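You operate a simulated robot arm through the tools that you are given. There is no shell and no other tool. Be economical: measure what you need, move in short steps, check, and stop when the job is done.

Carry out the task below with a simulated two-armed robot. There is one attempt and no reset: what you move stays moved.

JOB
Pick up the yellow topped ring with the smallest size on its label with one hand, pass it to the other hand and put it on the bottom shelf of the left rack.

Only the result counts: the job must be done as asked and must still hold three seconds after the hand-in. Knocking over, shifting, dropping, spilling or breaking anything else fails it.

ROBOT AND FRAMES
Two 7-joint arms with two-finger grippers on one trunk, on a base that drives. Base frame: it is fixed to the floor where the robot stands at the start and does not move with it; the origin is under the middle of the robot, x ahead of it, y to its left, z up; the surface under the hand at the start is at about z = 1.08. Units: m, rad, N and s.
The left shoulder is at the start at [0.027, 0.162, 1.257], the right one opposite. With the tool pointing down near the work surface each hand reaches from about 0.24 to 0.72 m from the robot's upright axis, wherever it stands, measured 20 degrees to its own side. Places, roughly: bottom shelf of the left rack [2.7, 4.4, 0.2]. Payload 2.45 kg a hand.
Tool frame (each hand has its own): the origin (TCP) lies between the finger pads and is the grasp point; the fingertips stand 0.026 m ahead of it; z points along the fingers, y is the line along which they close. The gripper opens to 0.096 m. The gripper's body begins 0.069 m behind the TCP.
Orientation is that of the tool frame in the base frame, as a unit quaternion [w, x, y, z]. With the fingers straight down and closing along the base's y, the tool's x points along the base's -x, its y along +y and its z along -z.

CONTROLS
- The arms move only by the tool servo_tool. It takes "left_motion", "right_motion" or both (then of equal length, played together; a hand with none holds still); each is a list of rows, each a list of 7 numbers: the opening, from 0 (shut) to 1 (fully open), then the shift along the base's x, y, z in m, then the turn, a rotation vector about the base's x, y, z in rad. In form: [[hand, dx, dy, dz, rx, ry, rz], ...]. A call has 1 to 8 rows; each row is the pose to reach, as a shift and turn from the pose commanded when the call began. Each row takes 0.2 s and may step no farther than 0.05 m and 0.15 rad from the row before; otherwise, or with a gripper value out of range, the whole call is refused. Where a pose cannot be reached the arm comes as near as it can. A force on the tool above 40 N (or 10 N above the force at the start of the call, whichever is more), or a blocked arm, ends the call early, and 0.2 s more pass. The fingers move at their own pace and stop on an object; they squeeze with about 27 N. The grip force told is the motor's: it shows also when the fingers shut on nothing. Time passes only in rows, and 0.2 s behind the last, so rows that repeat a pose let the fingers close. The reply holds the time, the measured pose of the TCP, the force on the tool along the base axes, the opening and the grip force, in the units named above and with some noise, with the torque about the TCP (base axes, N m) and any sound that the robot's microphone picked up, and new pictures: "show" is both (left out), scene, wrist or none (wrist: the cameras of the hands that moved).
- Cameras (640 x 400 px; columns grow to the right, rows downward): "scene" is now at [0.0611, 0.0053, 1.743]; the picture's right is [0.14, -0.99, -0.00], its down [-0.78, -0.11, -0.61] and it looks along [0.60, 0.08, -0.79] (base axes); focal length 275 px, centre (320, 200). "left" rides on the left gripper at [0.082, -0.003, -0.098] in its tool frame; the picture's right is [0.04, 1.00, 0.00], its down [-0.73, 0.03, -0.68] and it looks along [-0.68, 0.03, 0.73] (tool axes); focal length 256 px, centre (320, 200). "right" rides on the right gripper at [0.082, 0.003, -0.098] in its tool frame; the picture's right is [-0.04, 1.00, 0.00], its down [-0.73, -0.03, -0.68] and it looks along [-0.68, -0.03, 0.73] (tool axes); focal length 256 px, centre (320, 200). There is no depth. A picture from a camera that has moved, and an enlarged one, comes with that camera's place and axes in the base frame and with its lens. The place of the scene camera against the robot may be out by one fixed shift of up to 0.025 m in any direction.
- move_column(by): slides the trunk up (or, below 0, down) by that many m; the arms and the scene camera ride with it, the base frame stays. It gives what a move gives, with no picture.
- base_move(legs): drives the robot by 1 to 6 legs, each [ahead, left, turn to the left] in m, m and rad, along the robot's own axes; the way and the turn of a leg run together, so that a leg with both is an arc; at most 1.5 m and 3.142 rad a leg. The arms and the cameras ride along, it lands a little off, and it stops where it bumps. It gives what a move gives, and a new picture of the scene camera.
- head_to(pan, tilt): turns the head with the scene camera to pan (to the left, within 2.094 rad either way) and tilt (down, from -0.506 to 1.204), counted from straight ahead of the robot. It gives what a move gives, and a new picture of the scene camera.
- enlarge(camera, box): a new picture of the part [left, top, right, bottom] of that camera's present view, enlarged. No time passes.
- sign_off(): hands the job in; it is judged then, once.

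Work in short steps. Places have to be worked out from the pictures, the camera data and where the tool is seen: move nearer, look again, correct. Check each grasp and each placing, and mend what went wrong. You have 120 turns and 260 pictures in all, those below and enlarged ones among them. Open the grippers and draw the arms clear of the work before you hand the job in, unless the task says otherwise; then end with one line.

The tools are called after "Call:" as name(argument=value, ...) on one line, values as JSON. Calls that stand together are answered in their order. servo_tool: Moves the arms, as the interface text tells. Its arguments: {"type":"object","properties":{"left_motion":{"type":"array"},"right_motion":{"type":"array"},"show":{"type":"string","enum":["both","scene","wrist","none"]}},"required":[]} The other tools are called the same way: move_column (by) slides the trunk up or down; base_move (legs) drives the base; head_to (pan, tilt) turns the head that bears the scene camera; enlarge (camera, box) takes an enlarged picture of a part of a camera's view; sign_off () hands the job in.

At the start:

```text
clock: 0.0
left_tool_pos: [0.4107, 0.1909, 1.3399]
left_tcp_rot: [-0.001, 0.0, 1.0, 0.0]
left_ft_force: [1.2, 0.0, -0.7]
left_ft_torque: [0.03, 0.0, -0.03]
left_width: 0.0959
left_gripper_force: 0.0
right_tool_pos: [0.4149, -0.1799, 1.3512]
right_tcp_rot: [-0.001, 0.0, 1.0, 0.0]
right_ft_force: [0.4, 0.2, -0.4]
right_ft_torque: [0.02, -0.01, 0.02]
right_width: 0.0959
right_gripper_force: 0.1
trunk travel left (down, up): [-0.425, 0.142]
robot x, y, heading: [0.001, 0.0008, 0.0]
head pan, tilt: [0.138, 0.911]
```

scene: 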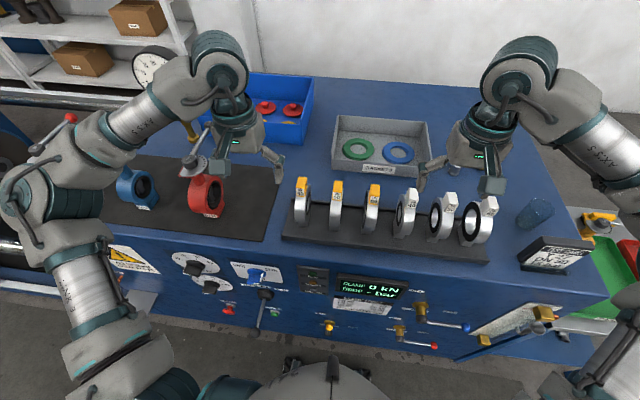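
right: 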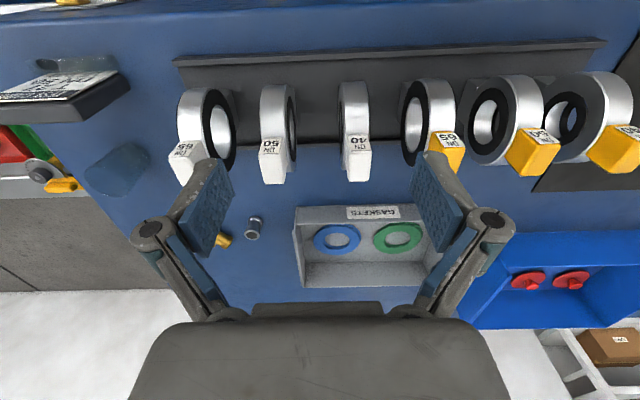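
left: 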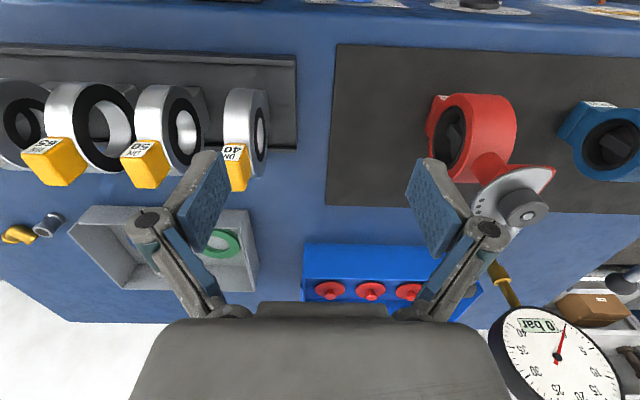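

The yellow-topped rings seem to be labelled 40, 50 and 65; I enlarge to be sure of it.

Call:
enlarge(camera="left", box=[0, 60, 300, 260])

Call:
enlarge(camera="scene", box=[260, 150, 520, 290])

Call:
head_to(pan=1.0, tilt=0.4)

```text
2.00 times, centred on (150, 160) of left
camera zoom: at [0.329, 0.1886, 1.4357], right [-0.04, 1.0, 0.0], down [0.73, 0.03, 0.68], along [0.68, 0.03, -0.73], focal length 512 px, centre (660, 280)
```

zoom: 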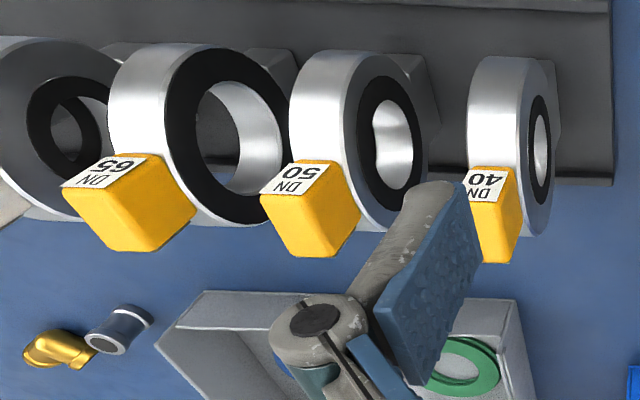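

```text
2.46 times, centred on (390, 220) of scene
camera zoom: at [0.0611, 0.0053, 1.743], right [0.14, -0.99, 0.0], down [-0.78, -0.11, -0.61], along [0.6, 0.08, -0.79], focal length 676 px, centre (148, 151)
```

zoom: 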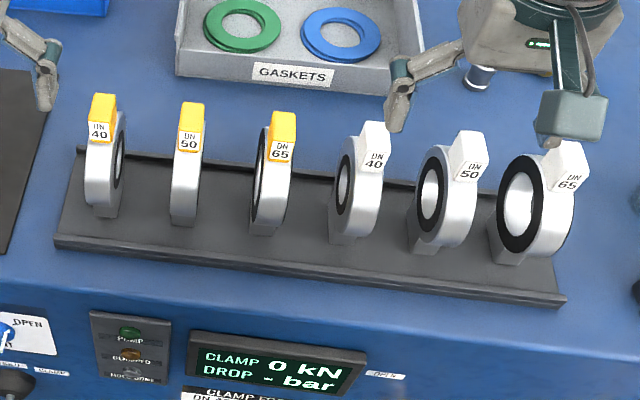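

```text
clock: 1.2
left_tool_pos: [0.4075, 0.1912, 1.3412]
left_tcp_rot: [0.0, -0.001, 1.0, -0.001]
left_ft_force: [1.0, 0.1, 0.1]
left_ft_torque: [0.01, 0.02, -0.01]
left_width: 0.0959
left_gripper_force: 0.0
right_tool_pos: [0.4113, -0.1785, 1.3527]
right_tcp_rot: [0.001, 0.0, 1.0, 0.0]
right_ft_force: [0.0, -0.5, 0.3]
right_ft_torque: [0.01, -0.01, 0.0]
right_width: 0.0957
right_gripper_force: 0.1
trunk travel left (down, up): [-0.425, 0.142]
robot x, y, heading: [0.0019, -0.0038, -0.001]
head pan, tilt: [1.0, 0.4]
camera scene: at [0.0373, 0.0729, 1.7868], right [0.84, -0.54, 0.0], down [-0.21, -0.33, -0.92], along [0.5, 0.77, -0.39], focal length 275 px, centre (320, 200)
```

scene: 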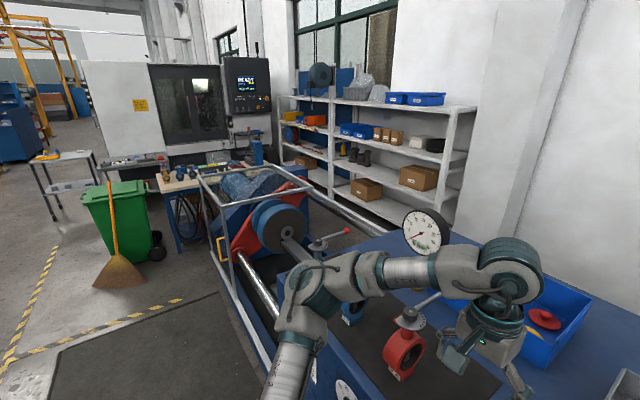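

The labels show that the yellow DN 40 ring is the leftmost, at about (0.49, 0.11, 1.14), with its axis roughly along y. I move the left hand above it with narrowed fingers and look again.

Call:
head_to(pan=0.0, tilt=0.95)

Call:
servo_tool(left_motion=[[1, 0.025, -0.03, 0, 0, 0, 0], [1, 0.05, -0.06, 0, 0, 0, 0], [1, 0.075, -0.085, 0, 0, 0, 0], [1, 0.075, -0.085, 0, 0, 0, 0]], show="both")

```text
clock: 2.4
left_tool_pos: [0.4073, 0.1913, 1.3406]
left_tcp_rot: [0.001, 0.0, 1.0, -0.001]
left_ft_force: [-0.6, 0.5, -0.2]
left_ft_torque: [-0.03, 0.01, -0.05]
left_width: 0.096
left_gripper_force: 0.0
right_tool_pos: [0.411, -0.179, 1.3516]
right_tcp_rot: [0.001, 0.0, 1.0, 0.0]
right_ft_force: [0.0, -0.1, -0.5]
right_ft_torque: [-0.01, -0.02, 0.0]
right_width: 0.0961
right_gripper_force: 0.1
trunk travel left (down, up): [-0.425, 0.142]
robot x, y, heading: [0.0009, 0.0019, 0.001]
head pan, tilt: [0.0, 0.949]
camera scene: at [0.0596, -0.005, 1.7402], right [0.0, -1.0, 0.0], down [-0.81, 0.0, -0.58], along [0.58, 0.0, -0.81], focal length 275 px, centre (320, 200)
```

scene: 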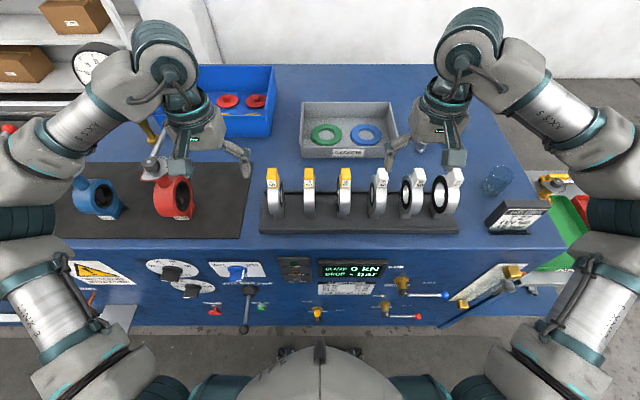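

```text
clock: 3.4
left_tool_pos: [0.4804, 0.1037, 1.3409]
left_tcp_rot: [0.001, -0.001, 1.0, 0.001]
left_ft_force: [-1.0, 0.2, -0.6]
left_ft_torque: [-0.01, 0.01, 0.0]
left_width: 0.096
left_gripper_force: 0.0
right_tool_pos: [0.4119, -0.1806, 1.3514]
right_tcp_rot: [0.001, 0.0, 1.0, -0.001]
right_ft_force: [0.6, -0.3, -1.0]
right_ft_torque: [0.05, 0.01, 0.0]
right_width: 0.096
right_gripper_force: 0.0
trunk travel left (down, up): [-0.425, 0.142]
robot x, y, heading: [-0.0013, -0.0009, 0.0]
head pan, tilt: [0.0, 0.949]
camera scene: at [0.0599, -0.0084, 1.7402], right [0.0, -1.0, 0.0], down [-0.82, 0.0, -0.58], along [0.58, 0.0, -0.82], focal length 275 px, centre (320, 200)
camera left: at [0.3991, 0.1011, 1.4371], right [-0.04, 1.0, 0.0], down [0.73, 0.03, 0.68], along [0.68, 0.03, -0.73], focal length 256 px, centre (320, 200)
```

scene: 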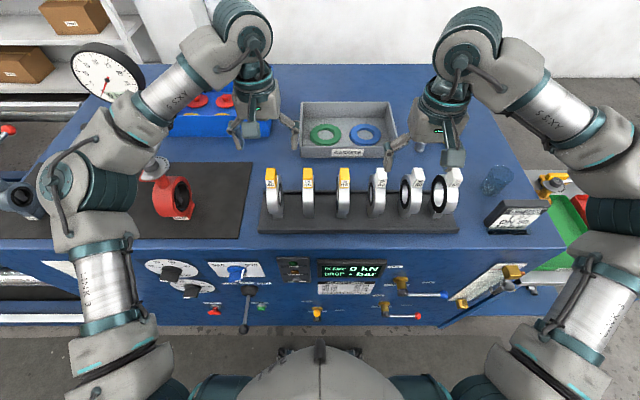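
left: 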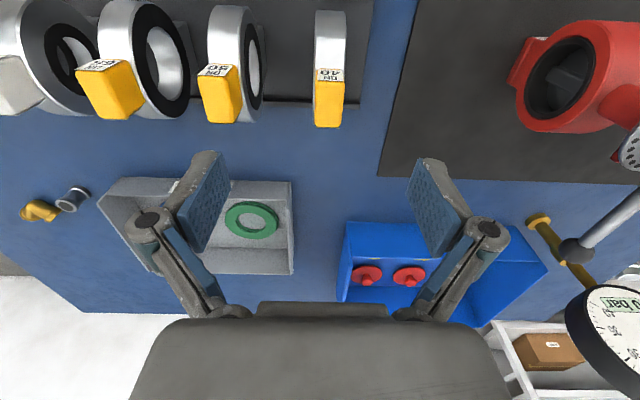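

Triangulating gives the tab at about x .485, y .113, top z about 1.23. I centre over it and descend partway to check.

Call:
servo_tool(left_motion=[[0.8, 0.005, 0.009, -0.02, 0, 0, 0], [0.8, 0.005, 0.009, -0.05, 0, 0, 0], [0.8, 0.005, 0.009, -0.05, 0, 0, 0]], show="both")

```text
clock: 4.2
left_tool_pos: [0.4851, 0.1138, 1.2918]
left_tcp_rot: [0.002, 0.0, 1.0, 0.0]
left_ft_force: [0.6, 0.0, -1.0]
left_ft_torque: [-0.02, 0.02, 0.01]
left_width: 0.0769
left_gripper_force: 0.1
right_tool_pos: [0.4115, -0.1804, 1.3523]
right_tcp_rot: [0.001, 0.0, 1.0, 0.0]
right_ft_force: [0.0, 0.8, -0.7]
right_ft_torque: [0.0, -0.01, 0.0]
right_width: 0.0963
right_gripper_force: 0.0
trunk travel left (down, up): [-0.425, 0.142]
robot x, y, heading: [-0.0012, 0.0006, -0.003]
head pan, tilt: [0.0, 0.949]
camera scene: at [0.0596, -0.0067, 1.7402], right [0.0, -1.0, 0.0], down [-0.82, 0.0, -0.58], along [0.58, 0.0, -0.82], focal length 275 px, centre (320, 200)
camera left: at [0.404, 0.1104, 1.3876], right [-0.04, 1.0, 0.0], down [0.73, 0.03, 0.68], along [0.68, 0.03, -0.73], focal length 256 px, centre (320, 200)
```

scene: 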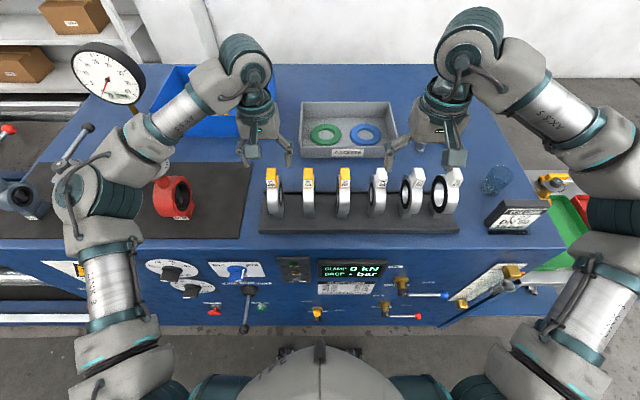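
left: 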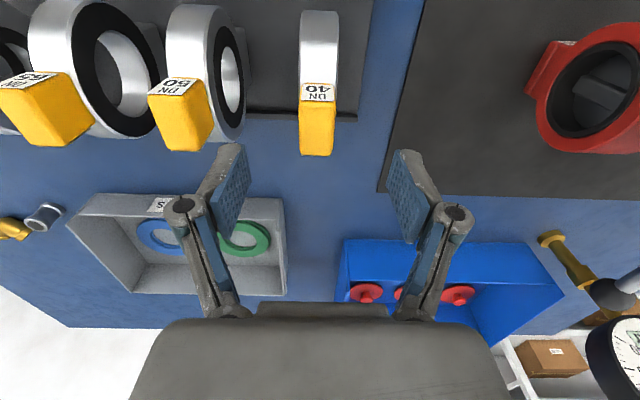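

The tab spans x .463–.501 with its top at z ≈1.239, centred at y ≈.112, and the fingers straddle it. I descend to z ≈1.223 and close.

Call:
servo_tool(left_motion=[[0.8, -0.003, -0.001, -0.035, 0, 0, 0], [0.8, -0.003, -0.001, -0.069, 0, 0, 0], [0.8, -0.003, -0.001, -0.069, 0, 0, 0]], show="wrist")

```text
clock: 5.0
left_tool_pos: [0.4839, 0.1147, 1.2244]
left_tcp_rot: [0.002, 0.0, 1.0, -0.001]
left_ft_force: [-0.2, -0.3, -0.2]
left_ft_torque: [-0.01, 0.0, 0.0]
left_width: 0.0768
left_gripper_force: 0.1
right_tool_pos: [0.4109, -0.1791, 1.3521]
right_tcp_rot: [0.001, 0.0, 1.0, -0.001]
right_ft_force: [-0.6, -0.1, 0.4]
right_ft_torque: [-0.01, 0.02, 0.02]
right_width: 0.0958
right_gripper_force: 0.1
trunk travel left (down, up): [-0.425, 0.142]
robot x, y, heading: [-0.0008, 0.002, 0.0]
head pan, tilt: [0.0, 0.949]
camera left: at [0.4018, 0.1116, 1.32], right [-0.04, 1.0, 0.0], down [0.73, 0.03, 0.68], along [0.68, 0.03, -0.73], focal length 256 px, centre (320, 200)
```

left: 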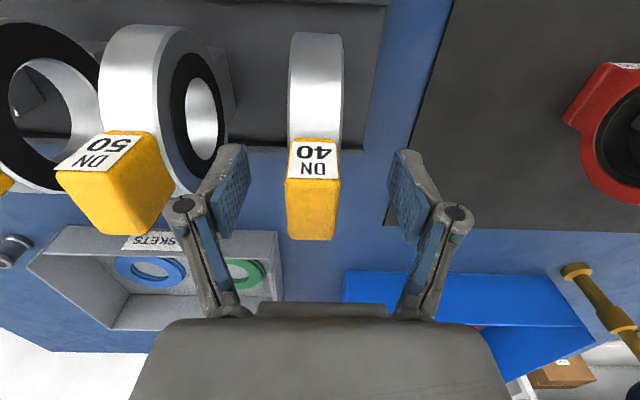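

Tab is well between the fingers, about 3 mm to the right of the middle. I shift and close.

Call:
servo_tool(left_motion=[[0.7, 0, -0.003, 0, 0, 0, 0], [0.3, 0, -0.003, 0, 0, 0, 0], [0, 0, -0.003, 0, 0, 0, 0], [0, 0, -0.003, 0, 0, 0, 0], [0, 0, -0.003, 0, 0, 0, 0]], show="wrist")

```text
clock: 6.2
left_tool_pos: [0.4839, 0.1096, 1.2234]
left_tcp_rot: [0.001, 0.0, 1.0, 0.0]
left_ft_force: [0.4, -0.5, -0.4]
left_ft_torque: [-0.07, 0.01, 0.01]
left_width: 0.0254
left_gripper_force: 26.9
right_tool_pos: [0.4116, -0.1797, 1.3525]
right_tcp_rot: [0.001, 0.001, 1.0, 0.0]
right_ft_force: [0.6, -0.1, -0.2]
right_ft_torque: [0.0, -0.02, 0.04]
right_width: 0.0962
right_gripper_force: 0.1
trunk travel left (down, up): [-0.425, 0.142]
robot x, y, heading: [-0.0021, 0.0019, 0.003]
head pan, tilt: [0.0, 0.949]
camera left: at [0.4024, 0.1072, 1.3192], right [-0.04, 1.0, 0.0], down [0.73, 0.03, 0.68], along [0.68, 0.03, -0.73], focal length 256 px, centre (320, 200)
```

left: 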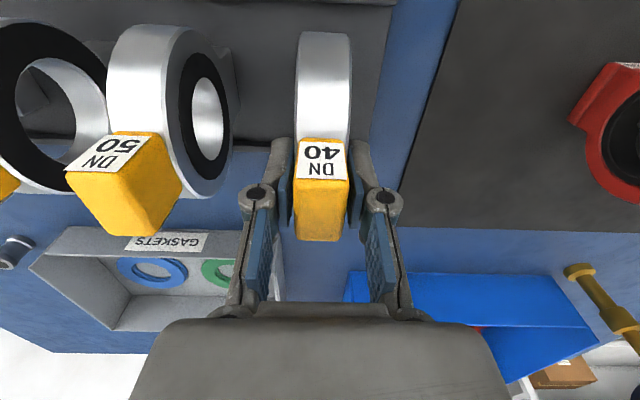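

Gripped at 25 mm width. I lift straight up slowly.

Call:
servo_tool(left_motion=[[0, 0, 0, 0.02, 0, 0, 0], [0, 0, 0, 0.05, 0, 0, 0], [0, 0, 0, 0.09, 0, 0, 0], [0, 0, 0, 0.13, 0, 0, 0], [0, 0, 0, 0.17, 0, 0, 0], [0, 0, 0, 0.21, 0, 0, 0]], show="both")

```text
clock: 7.6
left_tool_pos: [0.4811, 0.1082, 1.4337]
left_tcp_rot: [0.001, -0.001, 1.0, 0.0]
left_ft_force: [0.8, -0.4, -4.4]
left_ft_torque: [0.05, -0.02, 0.01]
left_width: 0.0255
left_gripper_force: 27.0
right_tool_pos: [0.4111, -0.1823, 1.3533]
right_tcp_rot: [0.002, 0.0, 1.0, 0.001]
right_ft_force: [-0.2, -0.3, 0.4]
right_ft_torque: [-0.02, -0.03, 0.0]
right_width: 0.0956
right_gripper_force: 0.1
trunk travel left (down, up): [-0.425, 0.142]
robot x, y, heading: [-0.0003, -0.0009, 0.001]
head pan, tilt: [0.0, 0.949]
camera scene: at [0.058, -0.0079, 1.7402], right [0.0, -1.0, 0.0], down [-0.81, 0.0, -0.58], along [0.58, 0.0, -0.81], focal length 275 px, centre (320, 200)
camera left: at [0.3991, 0.1057, 1.5298], right [-0.04, 1.0, 0.0], down [0.73, 0.03, 0.68], along [0.68, 0.03, -0.73], focal length 256 px, centre (320, 200)
```

scene: 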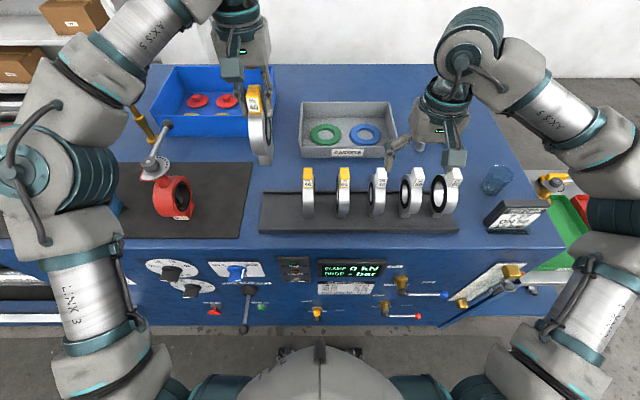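
left: 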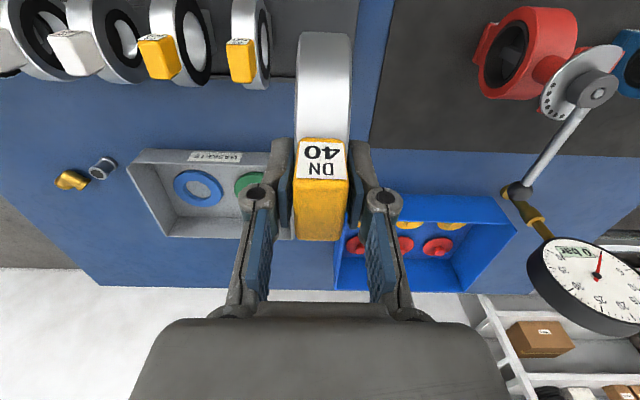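

The ring is lifted and the rest is untouched. I bring the ring toward the middle and farther out while turning the right hand toward pointing forward.

Call:
servo_tool(left_motion=[[0, 0.012, -0.014, 0, 0, 0, 0], [0, 0.025, -0.028, 0, 0, 0, 0], [0, 0.037, -0.042, 0, 0, 0, 0], [0, 0.05, -0.056, 0, 0, 0, 0], [0, 0.062, -0.07, 0, 0, 0, 0], [0, 0.075, -0.084, 0, 0, 0, 0], [0, 0.087, -0.097, 0, 0, 0, 0], [0, 0.1, -0.11, 0, 0, 0, 0]], right_motion=[[1, 0, 0, 0.01, 0, -0.14, 0], [1, 0, 0, 0.02, 0, -0.28, 0], [1, 0, 0, 0.03, 0, -0.42, 0], [1, 0, 0, 0.03, 0, -0.56, 0], [1, 0, 0, 0.03, 0, -0.7, 0], [1, 0, 0, 0.03, 0, -0.84, 0], [1, 0, 0, 0.03, 0, -0.98, 0], [1, 0, 0, 0.03, 0, -1.12, 0]], show="both")

```text
clock: 9.4
left_tool_pos: [0.5391, 0.0338, 1.4202]
left_tcp_rot: [0.002, 0.0, 1.0, 0.0]
left_ft_force: [-0.2, -0.1, -3.9]
left_ft_torque: [0.01, -0.05, 0.0]
left_width: 0.0256
left_gripper_force: 26.8
left hand out of reach, approached as far as the arm can: row 5, 6, 7, 8
right_tool_pos: [0.4124, -0.1797, 1.3829]
right_tcp_rot: [0.533, 0.001, 0.846, 0.0]
right_ft_force: [0.1, 0.3, 0.1]
right_ft_torque: [0.01, -0.01, 0.03]
right_width: 0.0958
right_gripper_force: 0.0
trunk travel left (down, up): [-0.425, 0.142]
robot x, y, heading: [-0.0009, 0.0001, -0.0]
head pan, tilt: [0.0, 0.949]
camera scene: at [0.0599, -0.0069, 1.7401], right [0.0, -1.0, 0.0], down [-0.82, 0.0, -0.58], along [0.58, 0.0, -0.82], focal length 275 px, centre (320, 200)
camera right: at [0.2876, -0.1773, 1.3518], right [0.02, 1.0, 0.04], down [-0.3, -0.03, 0.95], along [0.96, -0.03, 0.29], focal length 256 px, centre (320, 200)
camera left: at [0.4579, 0.0303, 1.5161], right [-0.04, 1.0, 0.0], down [0.73, 0.03, 0.68], along [0.68, 0.03, -0.73], focal length 256 px, centre (320, 200)
```

scene: 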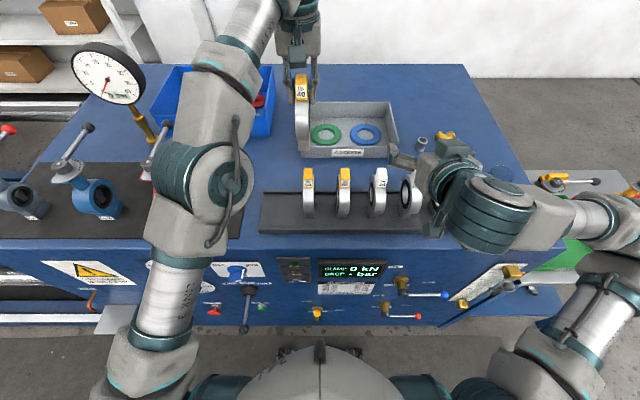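
right: 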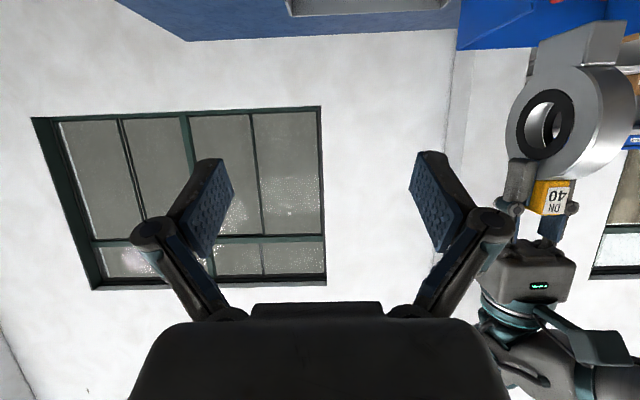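
left: 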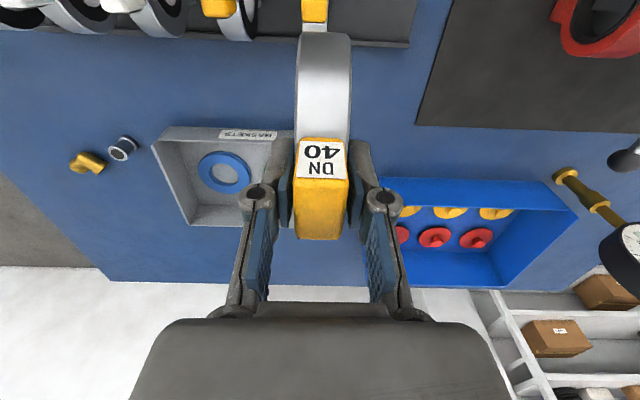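

The ring is seen to have a foot, so it can stand upright. I yaw both hands 0.6 rad left so the right hand, already pitched ~26° down, can come at the ring's near rim from the right-back, away from the left elbow.

Call:
servo_tool(left_motion=[[0, -0.02, 0, 0, 0, 0, 0.14], [0, -0.04, 0, 0, 0, 0, 0.28], [0, -0.05, 0, 0, 0, 0, 0.42], [0, -0.06, 0, 0, 0, 0, 0.56], [0, -0.06, 0, 0, 0, 0, 0.6]], right_motion=[[1, -0.01, 0, 0.01, 0, 0, 0.14], [1, -0.02, 0, 0.02, 0, 0, 0.28], [1, -0.02, 0, 0.03, 0, 0, 0.42], [1, -0.02, 0, 0.03, 0, 0, 0.56], [1, -0.02, 0, 0.03, 0, 0, 0.6]], show="both")

```text
clock: 10.6
left_tool_pos: [0.4781, 0.0329, 1.4195]
left_tcp_rot: [0.002, -0.296, 0.955, 0.0]
left_ft_force: [-0.1, 0.1, -3.8]
left_ft_torque: [0.01, 0.01, 0.01]
left_width: 0.0256
left_gripper_force: 27.2
right_tool_pos: [0.3906, -0.1811, 1.4133]
right_tcp_rot: [0.509, -0.25, 0.809, 0.158]
right_ft_force: [-0.1, -0.4, 0.1]
right_ft_torque: [-0.04, -0.02, 0.04]
right_width: 0.0961
right_gripper_force: 0.1
trunk travel left (down, up): [-0.425, 0.142]
robot x, y, heading: [-0.0021, 0.0029, 0.001]
head pan, tilt: [0.0, 0.949]
camera scene: at [0.059, -0.0095, 1.7402], right [0.0, -1.0, 0.0], down [-0.81, 0.0, -0.58], along [0.58, 0.0, -0.81], focal length 275 px, centre (320, 200)
camera right: at [0.2868, -0.2494, 1.382], right [-0.55, 0.83, 0.04], down [-0.23, -0.19, 0.95], along [0.8, 0.52, 0.29], focal length 256 px, centre (320, 200)
camera left: at [0.4128, -0.0163, 1.5157], right [-0.6, 0.8, 0.0], down [0.59, 0.44, 0.68], along [0.55, 0.41, -0.73], focal length 256 px, centre (320, 200)
```

scene: 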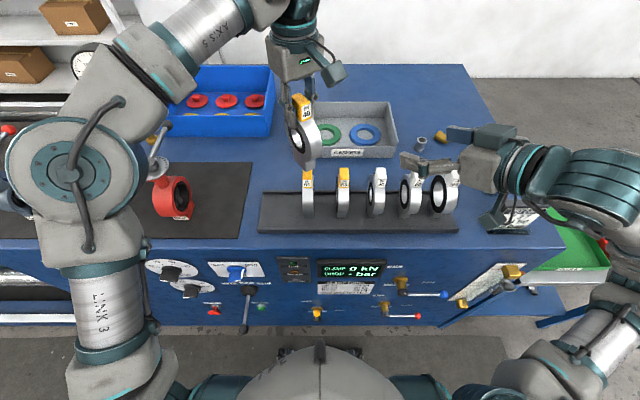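
right: 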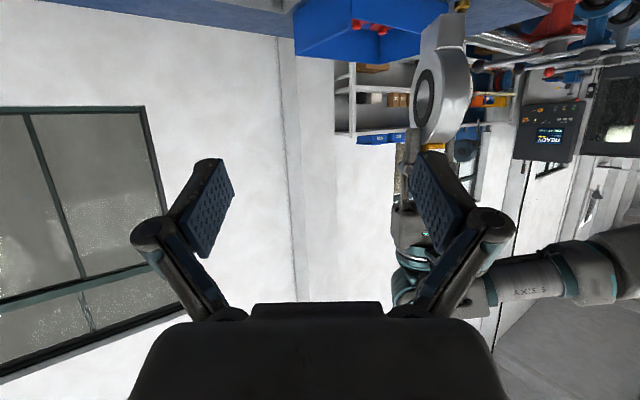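
left: 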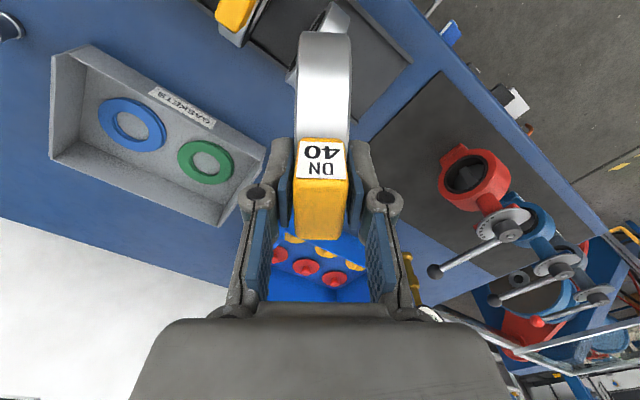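

The ring centre is about (.478, .033, 1.363). I move the right hand to a standoff 9 cm back along its axis.

Call:
servo_tool(right_motion=[[1, 0, 0.04, 0, 0, 0, 0], [1, 0, 0.08, 0, 0, 0, 0], [1, -0.002, 0.12, -0.002, 0, 0, 0], [1, -0.003, 0.151, -0.003, 0, 0, 0], [1, -0.003, 0.151, -0.003, 0, 0, 0]], show="both")

```text
clock: 11.8
left_tool_pos: [0.479, 0.0337, 1.42]
left_tcp_rot: [0.002, -0.296, 0.955, 0.001]
left_ft_force: [-0.1, -1.1, -4.1]
left_ft_torque: [-0.02, -0.03, 0.02]
left_width: 0.0258
left_gripper_force: 26.5
right_tool_pos: [0.3904, -0.03, 1.409]
right_tcp_rot: [0.509, -0.25, 0.809, 0.158]
right_ft_force: [-0.7, -0.1, -0.1]
right_ft_torque: [0.0, -0.01, 0.04]
right_width: 0.0959
right_gripper_force: 0.1
trunk travel left (down, up): [-0.425, 0.142]
robot x, y, heading: [0.0005, 0.0016, -0.002]
head pan, tilt: [0.0, 0.949]
camera scene: at [0.0605, -0.0068, 1.7401], right [0.0, -1.0, 0.0], down [-0.82, 0.0, -0.58], along [0.58, 0.0, -0.82], focal length 275 px, centre (320, 200)
camera right: at [0.2846, -0.0965, 1.3779], right [-0.55, 0.83, 0.04], down [-0.22, -0.19, 0.96], along [0.8, 0.52, 0.29], focal length 256 px, centre (320, 200)
```

scene: 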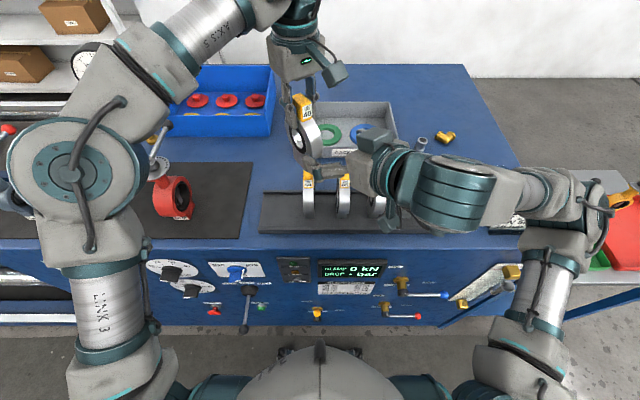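
right: 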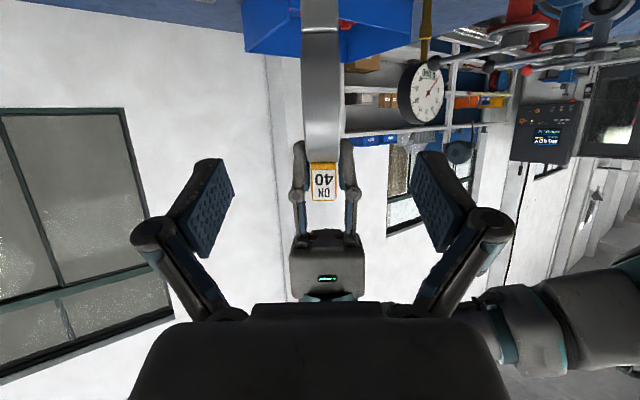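

The ring is centred between the right fingers. I advance most of the way and check.

Call:
servo_tool(right_motion=[[0.8, 0.02, 0.0145, -0.012, 0, 0, 0], [0.7, 0.042, 0.03, -0.025, 0, 0, 0], [0.7, 0.052, 0.037, -0.031, 0, 0, 0], [0.7, 0.052, 0.037, -0.031, 0, 0, 0]], show="both")

```text
clock: 12.8
left_tool_pos: [0.4783, 0.0333, 1.42]
left_tcp_rot: [0.001, -0.296, 0.955, 0.0]
left_ft_force: [-0.3, 0.3, -2.7]
left_ft_torque: [0.04, -0.01, 0.03]
left_width: 0.0257
left_gripper_force: 27.1
right_tool_pos: [0.4403, 0.0093, 1.379]
right_tcp_rot: [0.508, -0.249, 0.809, 0.157]
right_ft_force: [0.7, 1.0, 0.0]
right_ft_torque: [-0.03, -0.01, 0.01]
right_width: 0.0674
right_gripper_force: 0.0
trunk travel left (down, up): [-0.425, 0.142]
robot x, y, heading: [-0.0031, 0.0008, -0.001]
head pan, tilt: [0.0, 0.949]
camera scene: at [0.0599, -0.006, 1.7401], right [0.0, -1.0, 0.0], down [-0.82, 0.0, -0.58], along [0.58, 0.0, -0.82], focal length 275 px, centre (320, 200)
camera right: at [0.3362, -0.0592, 1.3481], right [-0.55, 0.83, 0.04], down [-0.23, -0.19, 0.96], along [0.8, 0.52, 0.29], focal length 256 px, centre (320, 200)
```

scene: 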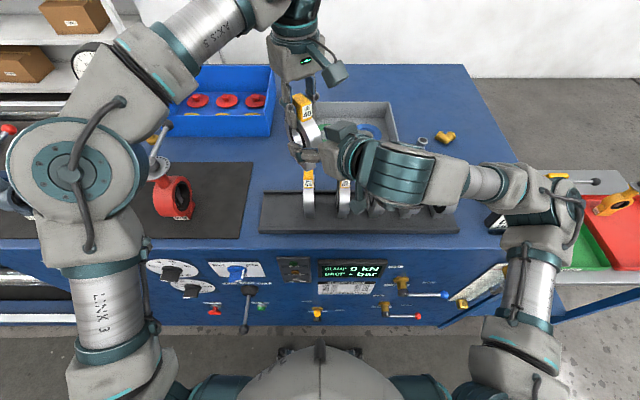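
right: 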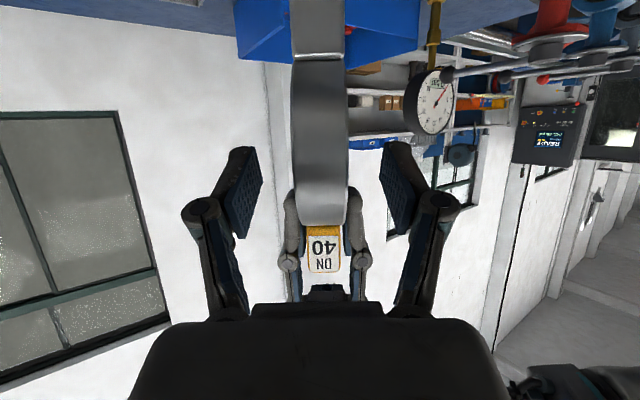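

Still centred and clear. I advance the last 1.7 cm and close the right hand.

Call:
servo_tool(right_motion=[[0.7, 0.013, 0.008, -0.008, 0, 0, 0], [0.7, 0.013, 0.008, -0.008, 0, 0, 0], [0.4, 0.013, 0.008, -0.008, 0, 0, 0], [0.2, 0.013, 0.008, -0.008, 0, 0, 0], [0, 0.013, 0.008, -0.008, 0, 0, 0], [0, 0.013, 0.008, -0.008, 0, 0, 0]], show="wrist")

```text
clock: 14.2
left_tool_pos: [0.4791, 0.0348, 1.419]
left_tcp_rot: [0.001, -0.295, 0.955, 0.0]
left_ft_force: [5.6, -8.6, -3.7]
left_ft_torque: [-0.38, -0.15, 0.29]
left_width: 0.0257
left_gripper_force: 27.0
right_tool_pos: [0.454, 0.018, 1.369]
right_tcp_rot: [0.508, -0.251, 0.809, 0.158]
right_ft_force: [-7.1, 8.0, 0.2]
right_ft_torque: [-0.03, -0.15, 0.04]
right_width: 0.0241
right_gripper_force: 26.6
trunk travel left (down, up): [-0.425, 0.142]
robot x, y, heading: [0.0003, -0.0012, -0.002]
head pan, tilt: [0.0, 0.949]
camera right: at [0.3494, -0.0506, 1.3392], right [-0.55, 0.83, 0.04], down [-0.22, -0.19, 0.96], along [0.8, 0.52, 0.29], focal length 256 px, centre (320, 200)
```

right: 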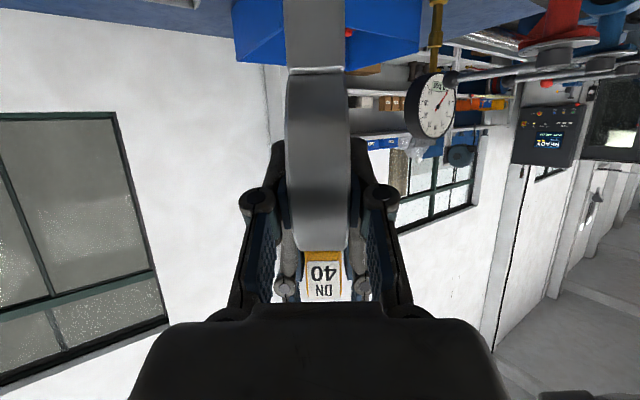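

Both hands hold the ring. I open the left and lift it straight up clear.

Call:
servo_tool(left_motion=[[0.5, 0, 0, 0, 0, 0, 0], [0.6, 0, 0, 0, 0, 0, 0], [0.6, 0, 0, 0.03, 0, 0, 0], [0.6, 0, 0, 0.07, 0, 0, 0], [0.6, 0, 0.02, 0.1, 0, 0, 0]], show="both")

```text
clock: 15.4
left_tool_pos: [0.4627, 0.0559, 1.4951]
left_tcp_rot: [0.004, -0.294, 0.956, -0.001]
left_ft_force: [0.7, 0.6, -0.7]
left_ft_torque: [-0.01, -0.01, -0.02]
left_width: 0.0575
left_gripper_force: 0.0
left hand out of reach, approached as far as the arm can: row 4, 5
right_tool_pos: [0.4534, 0.0144, 1.3707]
right_tcp_rot: [0.509, -0.25, 0.808, 0.159]
right_ft_force: [-0.5, -0.4, 0.0]
right_ft_torque: [-0.05, 0.11, 0.01]
right_width: 0.0244
right_gripper_force: 27.0
trunk travel left (down, up): [-0.425, 0.142]
robot x, y, heading: [-0.0, 0.0038, -0.004]
head pan, tilt: [0.0, 0.949]
camera scene: at [0.0577, -0.0117, 1.7402], right [0.0, -1.0, 0.0], down [-0.81, 0.0, -0.58], along [0.58, 0.0, -0.81], focal length 275 px, centre (320, 200)
camera left: at [0.397, 0.0077, 1.5916], right [-0.6, 0.8, 0.0], down [0.58, 0.44, 0.68], along [0.55, 0.41, -0.73], focal length 256 px, centre (320, 200)
```

scene: 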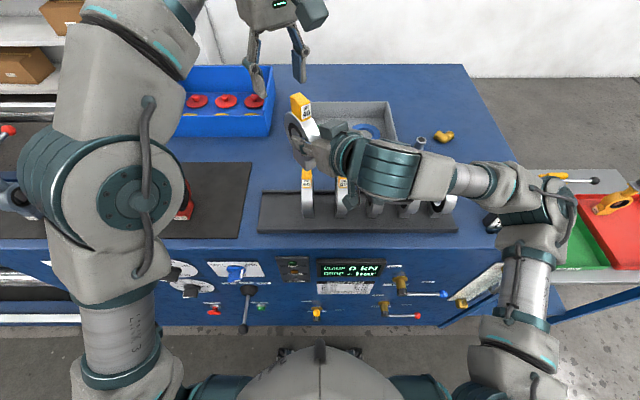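
left: 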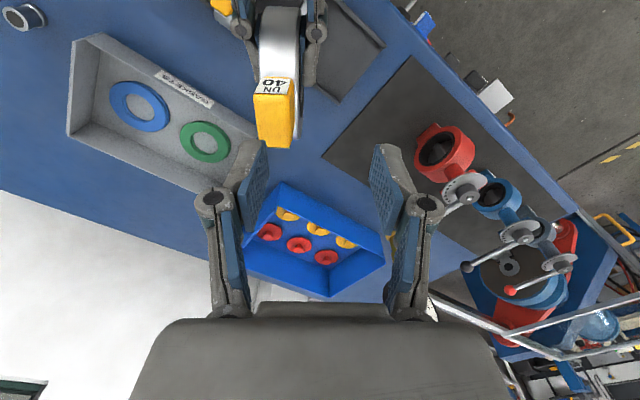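

Handover done: the right hand alone holds the ring. I draw both arms back toward the body for driving.

Call:
servo_tool(left_motion=[[0.6, -0.02, 0.04, 0, 0, 0, -0.1], [0.6, -0.04, 0.08, -0.01, 0, 0, -0.2], [0.6, -0.06, 0.12, -0.03, 0, 0, -0.3], [0.6, -0.09, 0.15, -0.05, 0, 0, -0.4], [0.6, -0.12, 0.18, -0.07, 0, 0, -0.5], [0.6, -0.15, 0.2, -0.09, 0, 0, -0.6]], right_motion=[[0, 0, 0, 0, 0, 0, 0], [0, -0.02, -0.02, 0.0, 0, 0, 0], [0, -0.04, -0.05, 0.0, 0, 0, 0], [0, -0.06, -0.08, 0.0, 0, 0, 0], [0, -0.08, -0.11, 0.0, 0, 0, 0], [0, -0.1, -0.14, 0.0, 0, 0, 0]], show="scene")

Call:
head_to(pan=1.6, tilt=0.35)

Call:
head_to(pan=2.09, tilt=0.6)

Call:
head_to(pan=-2.09, tilt=0.5)

Call:
head_to(pan=0.75, tilt=0.4)

```text
clock: 16.8
left_tool_pos: [0.3099, 0.2642, 1.4053]
left_tcp_rot: [0.001, -0.001, 1.0, -0.001]
left_ft_force: [-0.8, 0.8, 0.1]
left_ft_torque: [-0.01, -0.05, -0.03]
left_width: 0.0575
left_gripper_force: 0.0
right_tool_pos: [0.3527, -0.1233, 1.3723]
right_tcp_rot: [0.508, -0.251, 0.809, 0.157]
right_ft_force: [0.0, -0.7, -3.6]
right_ft_torque: [-0.06, 0.06, -0.04]
right_width: 0.0245
right_gripper_force: 27.3
trunk travel left (down, up): [-0.425, 0.142]
robot x, y, heading: [0.0001, 0.0002, -0.005]
head pan, tilt: [0.0, 0.949]
camera scene: at [0.0549, -0.0038, 1.7403], right [0.0, -1.0, 0.0], down [-0.81, 0.0, -0.58], along [0.58, 0.0, -0.81], focal length 275 px, centre (320, 200)
```

scene: 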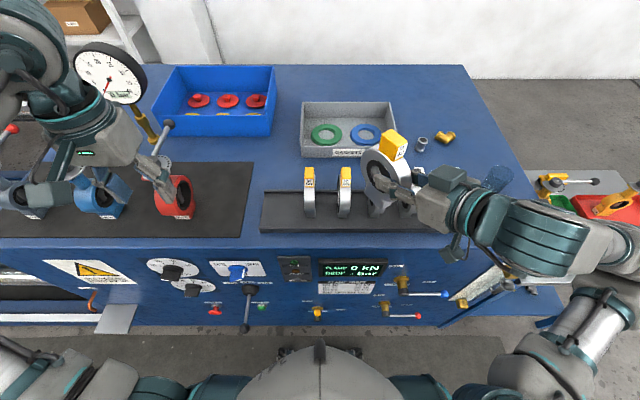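

```text
clock: 18.5
left_tool_pos: [0.3145, 0.2617, 1.406]
left_tcp_rot: [0.001, 0.0, 1.0, 0.0]
left_ft_force: [0.0, -0.2, 0.1]
left_ft_torque: [0.02, -0.03, -0.02]
left_width: 0.0576
left_gripper_force: 0.1
right_tool_pos: [0.3558, -0.1253, 1.3724]
right_tcp_rot: [0.508, -0.25, 0.809, 0.157]
right_ft_force: [-0.5, -0.3, -3.8]
right_ft_torque: [-0.08, 0.09, -0.01]
right_width: 0.0242
right_gripper_force: 27.2
trunk travel left (down, up): [-0.425, 0.142]
robot x, y, heading: [0.0008, -0.0007, 0.001]
head pan, tilt: [1.6, 0.351]
camera scene: at [-0.017, 0.0881, 1.7915], right [1.0, 0.03, 0.0], down [0.01, -0.34, -0.94], along [-0.03, 0.94, -0.34], focal length 275 px, centre (320, 200)
```

scene: 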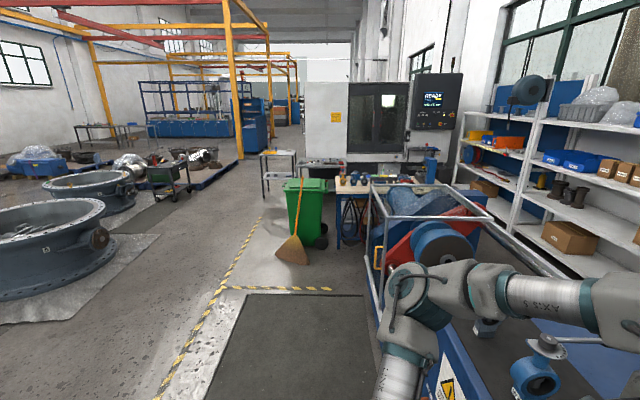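

```text
clock: 19.4
left_tool_pos: [0.314, 0.2615, 1.4058]
left_tcp_rot: [0.001, -0.001, 1.0, -0.001]
left_ft_force: [-0.5, 0.2, -0.2]
left_ft_torque: [-0.01, 0.0, 0.01]
left_width: 0.0575
left_gripper_force: 0.0
right_tool_pos: [0.3563, -0.1241, 1.3717]
right_tcp_rot: [0.509, -0.25, 0.809, 0.157]
right_ft_force: [1.0, 0.3, -3.6]
right_ft_torque: [-0.07, 0.05, 0.0]
right_width: 0.0246
right_gripper_force: 27.0
trunk travel left (down, up): [-0.425, 0.142]
robot x, y, heading: [0.0017, -0.0025, -0.003]
head pan, tilt: [2.089, 0.6]
camera scene: at [-0.0581, 0.0718, 1.769], right [0.87, 0.49, 0.0], down [0.28, -0.49, -0.83], along [-0.41, 0.72, -0.56], focal length 275 px, centre (320, 200)
```

scene: 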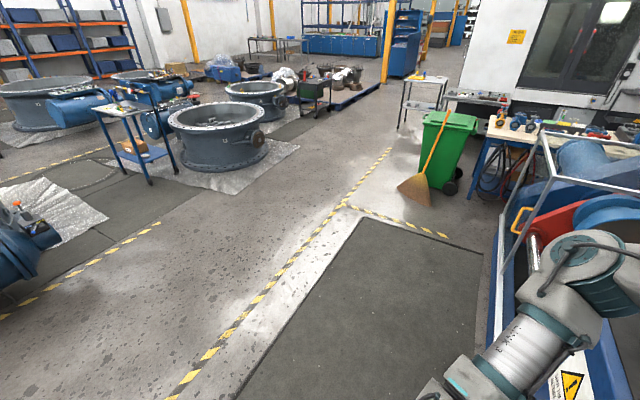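

```text
clock: 22.8
left_tool_pos: [0.3121, 0.2615, 1.4057]
left_tcp_rot: [0.001, -0.003, 1.0, -0.001]
left_ft_force: [0.4, 0.3, -1.1]
left_ft_torque: [0.0, 0.0, 0.01]
left_width: 0.0577
left_gripper_force: 0.0
right_tool_pos: [0.3557, -0.1237, 1.3723]
right_tcp_rot: [0.508, -0.25, 0.809, 0.157]
right_ft_force: [0.2, 0.7, -4.0]
right_ft_torque: [-0.07, 0.09, 0.0]
right_width: 0.0243
right_gripper_force: 27.4
trunk travel left (down, up): [-0.425, 0.142]
robot x, y, heading: [-0.0012, 0.0014, -0.004]
head pan, tilt: [-2.089, 0.499]
camera scene: at [-0.0595, -0.0843, 1.778], right [-0.87, 0.5, 0.0], down [0.23, 0.42, -0.88], along [-0.44, -0.76, -0.48], focal length 275 px, centre (320, 200)
```

scene: 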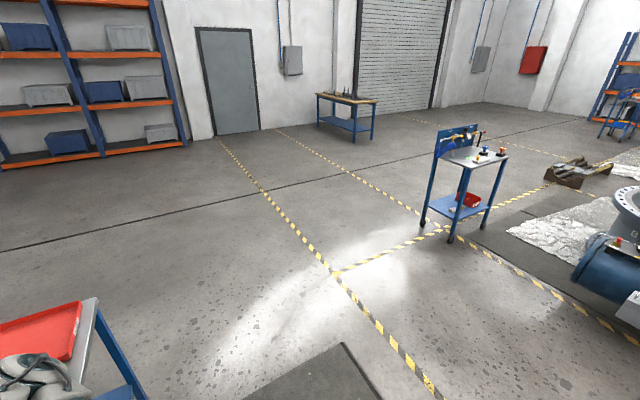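

```text
clock: 25.3
left_tool_pos: [0.3135, 0.2619, 1.4045]
left_tcp_rot: [0.0, -0.001, 1.0, -0.002]
left_ft_force: [0.9, -0.2, 0.0]
left_ft_torque: [0.03, 0.02, -0.03]
left_width: 0.0576
left_gripper_force: 0.1
right_tool_pos: [0.3561, -0.1247, 1.3729]
right_tcp_rot: [0.508, -0.25, 0.809, 0.158]
right_ft_force: [0.8, -0.1, -4.3]
right_ft_torque: [-0.05, 0.13, 0.0]
right_width: 0.0243
right_gripper_force: 27.5
trunk travel left (down, up): [-0.425, 0.142]
robot x, y, heading: [0.0008, 0.0035, -0.003]
head pan, tilt: [0.75, 0.4]
camera scene: at [0.0535, 0.0581, 1.7868], right [0.68, -0.73, 0.0], down [-0.29, -0.27, -0.92], along [0.67, 0.63, -0.39], focal length 275 px, centre (320, 200)
```

scene: 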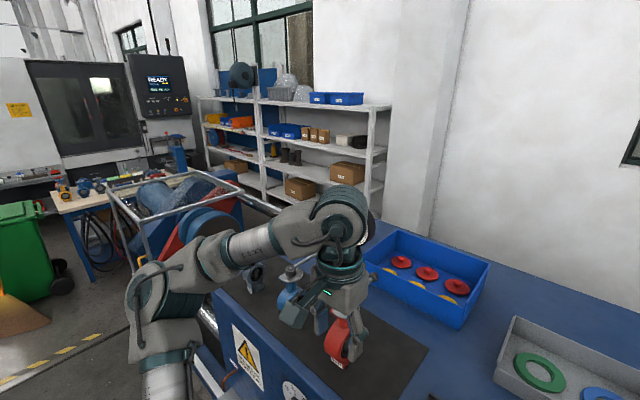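

The racks stand along the far wall (left one y≈3.6–5.4, front x≈2.47), behind the bench. I look to the right to see the way round that end.

Call:
head_to(pan=-0.9, tilt=0.5)

Call:
head_to(pan=-1.57, tilt=0.7)

```text
clock: 27.0
left_tool_pos: [0.3132, 0.2614, 1.4054]
left_tcp_rot: [0.001, -0.001, 1.0, -0.001]
left_ft_force: [-0.6, 0.0, -0.6]
left_ft_torque: [-0.02, 0.01, 0.01]
left_width: 0.0577
left_gripper_force: 0.1
right_tool_pos: [0.3555, -0.1252, 1.373]
right_tcp_rot: [0.508, -0.251, 0.808, 0.158]
right_ft_force: [0.4, 0.0, -3.9]
right_ft_torque: [-0.06, 0.11, -0.02]
right_width: 0.0242
right_gripper_force: 27.0
trunk travel left (down, up): [-0.425, 0.142]
robot x, y, heading: [0.0002, -0.0017, -0.003]
head pan, tilt: [-0.901, 0.499]
camera scene: at [0.0422, -0.0765, 1.7777], right [-0.78, -0.62, 0.0], down [-0.3, 0.38, -0.88], along [0.54, -0.69, -0.48], focal length 275 px, centre (320, 200)
```

scene: 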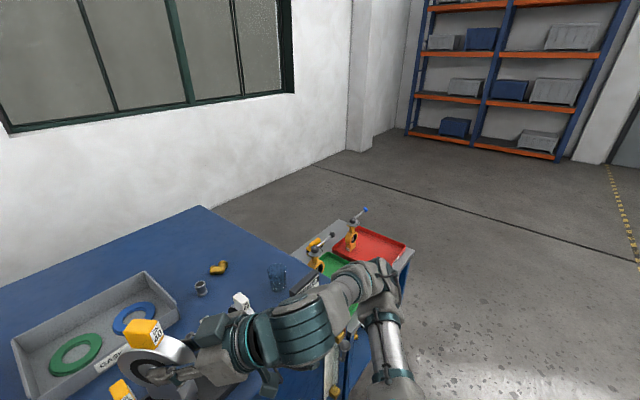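

```text
clock: 28.1
left_tool_pos: [0.3132, 0.2611, 1.4047]
left_tcp_rot: [0.001, -0.002, 1.0, -0.001]
left_ft_force: [0.7, 0.2, 0.6]
left_ft_torque: [0.01, 0.01, -0.01]
left_width: 0.0578
left_gripper_force: 0.2
right_tool_pos: [0.356, -0.1248, 1.3729]
right_tcp_rot: [0.509, -0.25, 0.809, 0.157]
right_ft_force: [-0.8, 1.0, -3.0]
right_ft_torque: [-0.07, 0.11, -0.01]
right_width: 0.0243
right_gripper_force: 26.8
trunk travel left (down, up): [-0.425, 0.142]
robot x, y, heading: [-0.0034, -0.0011, -0.0]
head pan, tilt: [-1.571, 0.7]
camera scene: at [-0.0143, -0.0902, 1.7602], right [-1.0, 0.0, 0.0], down [0.0, 0.64, -0.77], along [0.0, -0.77, -0.64], focal length 275 px, centre (320, 200)
```

scene: 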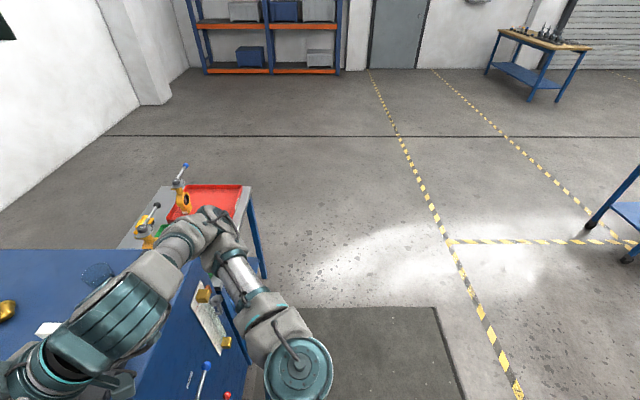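

The right side is clear beyond the cart (y < −1.35). I back off, strafe right, and drive forward past the bench end to about (1.8, −2.05), facing the wall.

Call:
head_to(pan=1.3, tilt=0.4)

Call:
base_move(legs=[[-0.4, 0, 0], [0, -1.5, 0], [0, -0.6, 0], [1.2, 0, 0], [1.0, 0, 0]])

```text
clock: 30.6
left_tool_pos: [0.3144, 0.2607, 1.4059]
left_tcp_rot: [0.001, -0.001, 1.0, 0.0]
left_ft_force: [-1.0, 0.2, 0.0]
left_ft_torque: [0.02, 0.01, 0.03]
left_width: 0.0576
left_gripper_force: 0.0
right_tool_pos: [0.3553, -0.125, 1.3717]
right_tcp_rot: [0.509, -0.25, 0.808, 0.158]
right_ft_force: [-0.2, -0.3, -2.9]
right_ft_torque: [-0.04, 0.15, 0.0]
right_width: 0.0244
right_gripper_force: 27.0
trunk travel left (down, up): [-0.425, 0.142]
robot x, y, heading: [-0.0005, -0.0027, -0.005]
head pan, tilt: [1.3, 0.4]
camera scene: at [0.0105, 0.0842, 1.7869], right [0.96, -0.27, 0.0], down [-0.11, -0.38, -0.92], along [0.25, 0.89, -0.39], focal length 275 px, centre (320, 200)
```

scene: 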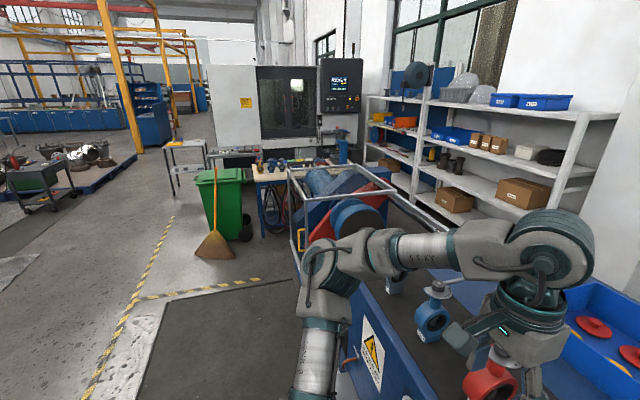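

```text
clock: 53.5
left_tool_pos: [2.132, -1.7572, 1.3997]
left_tcp_rot: [-0.001, -0.012, 1.0, -0.009]
left_ft_force: [-0.2, 0.6, 1.2]
left_ft_torque: [-0.01, -0.02, 0.0]
left_width: 0.058
left_gripper_force: 0.0
right_tool_pos: [2.1804, -2.1387, 1.374]
right_tcp_rot: [0.504, -0.265, 0.807, 0.156]
right_ft_force: [-0.6, 2.7, -3.6]
right_ft_torque: [-0.09, 0.05, -0.01]
right_width: 0.0244
right_gripper_force: 26.7
trunk travel left (down, up): [-0.425, 0.142]
robot x, y, heading: [1.8242, -2.0421, 0.02]
head pan, tilt: [1.3, 0.4]
camera scene: at [1.8334, -1.8934, 1.7808], right [0.97, -0.25, 0.01], down [-0.1, -0.41, -0.91], along [0.23, 0.88, -0.42], focal length 275 px, centre (320, 200)
```

scene: 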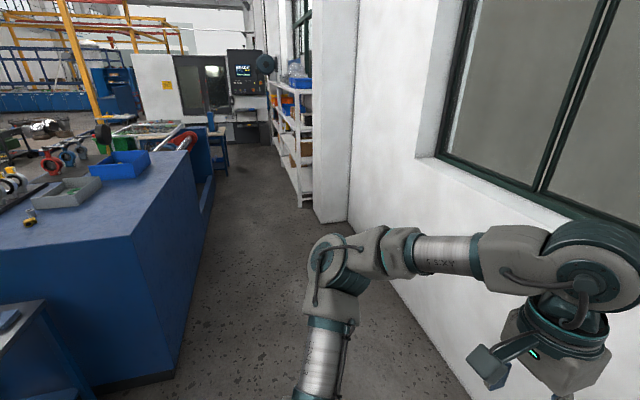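

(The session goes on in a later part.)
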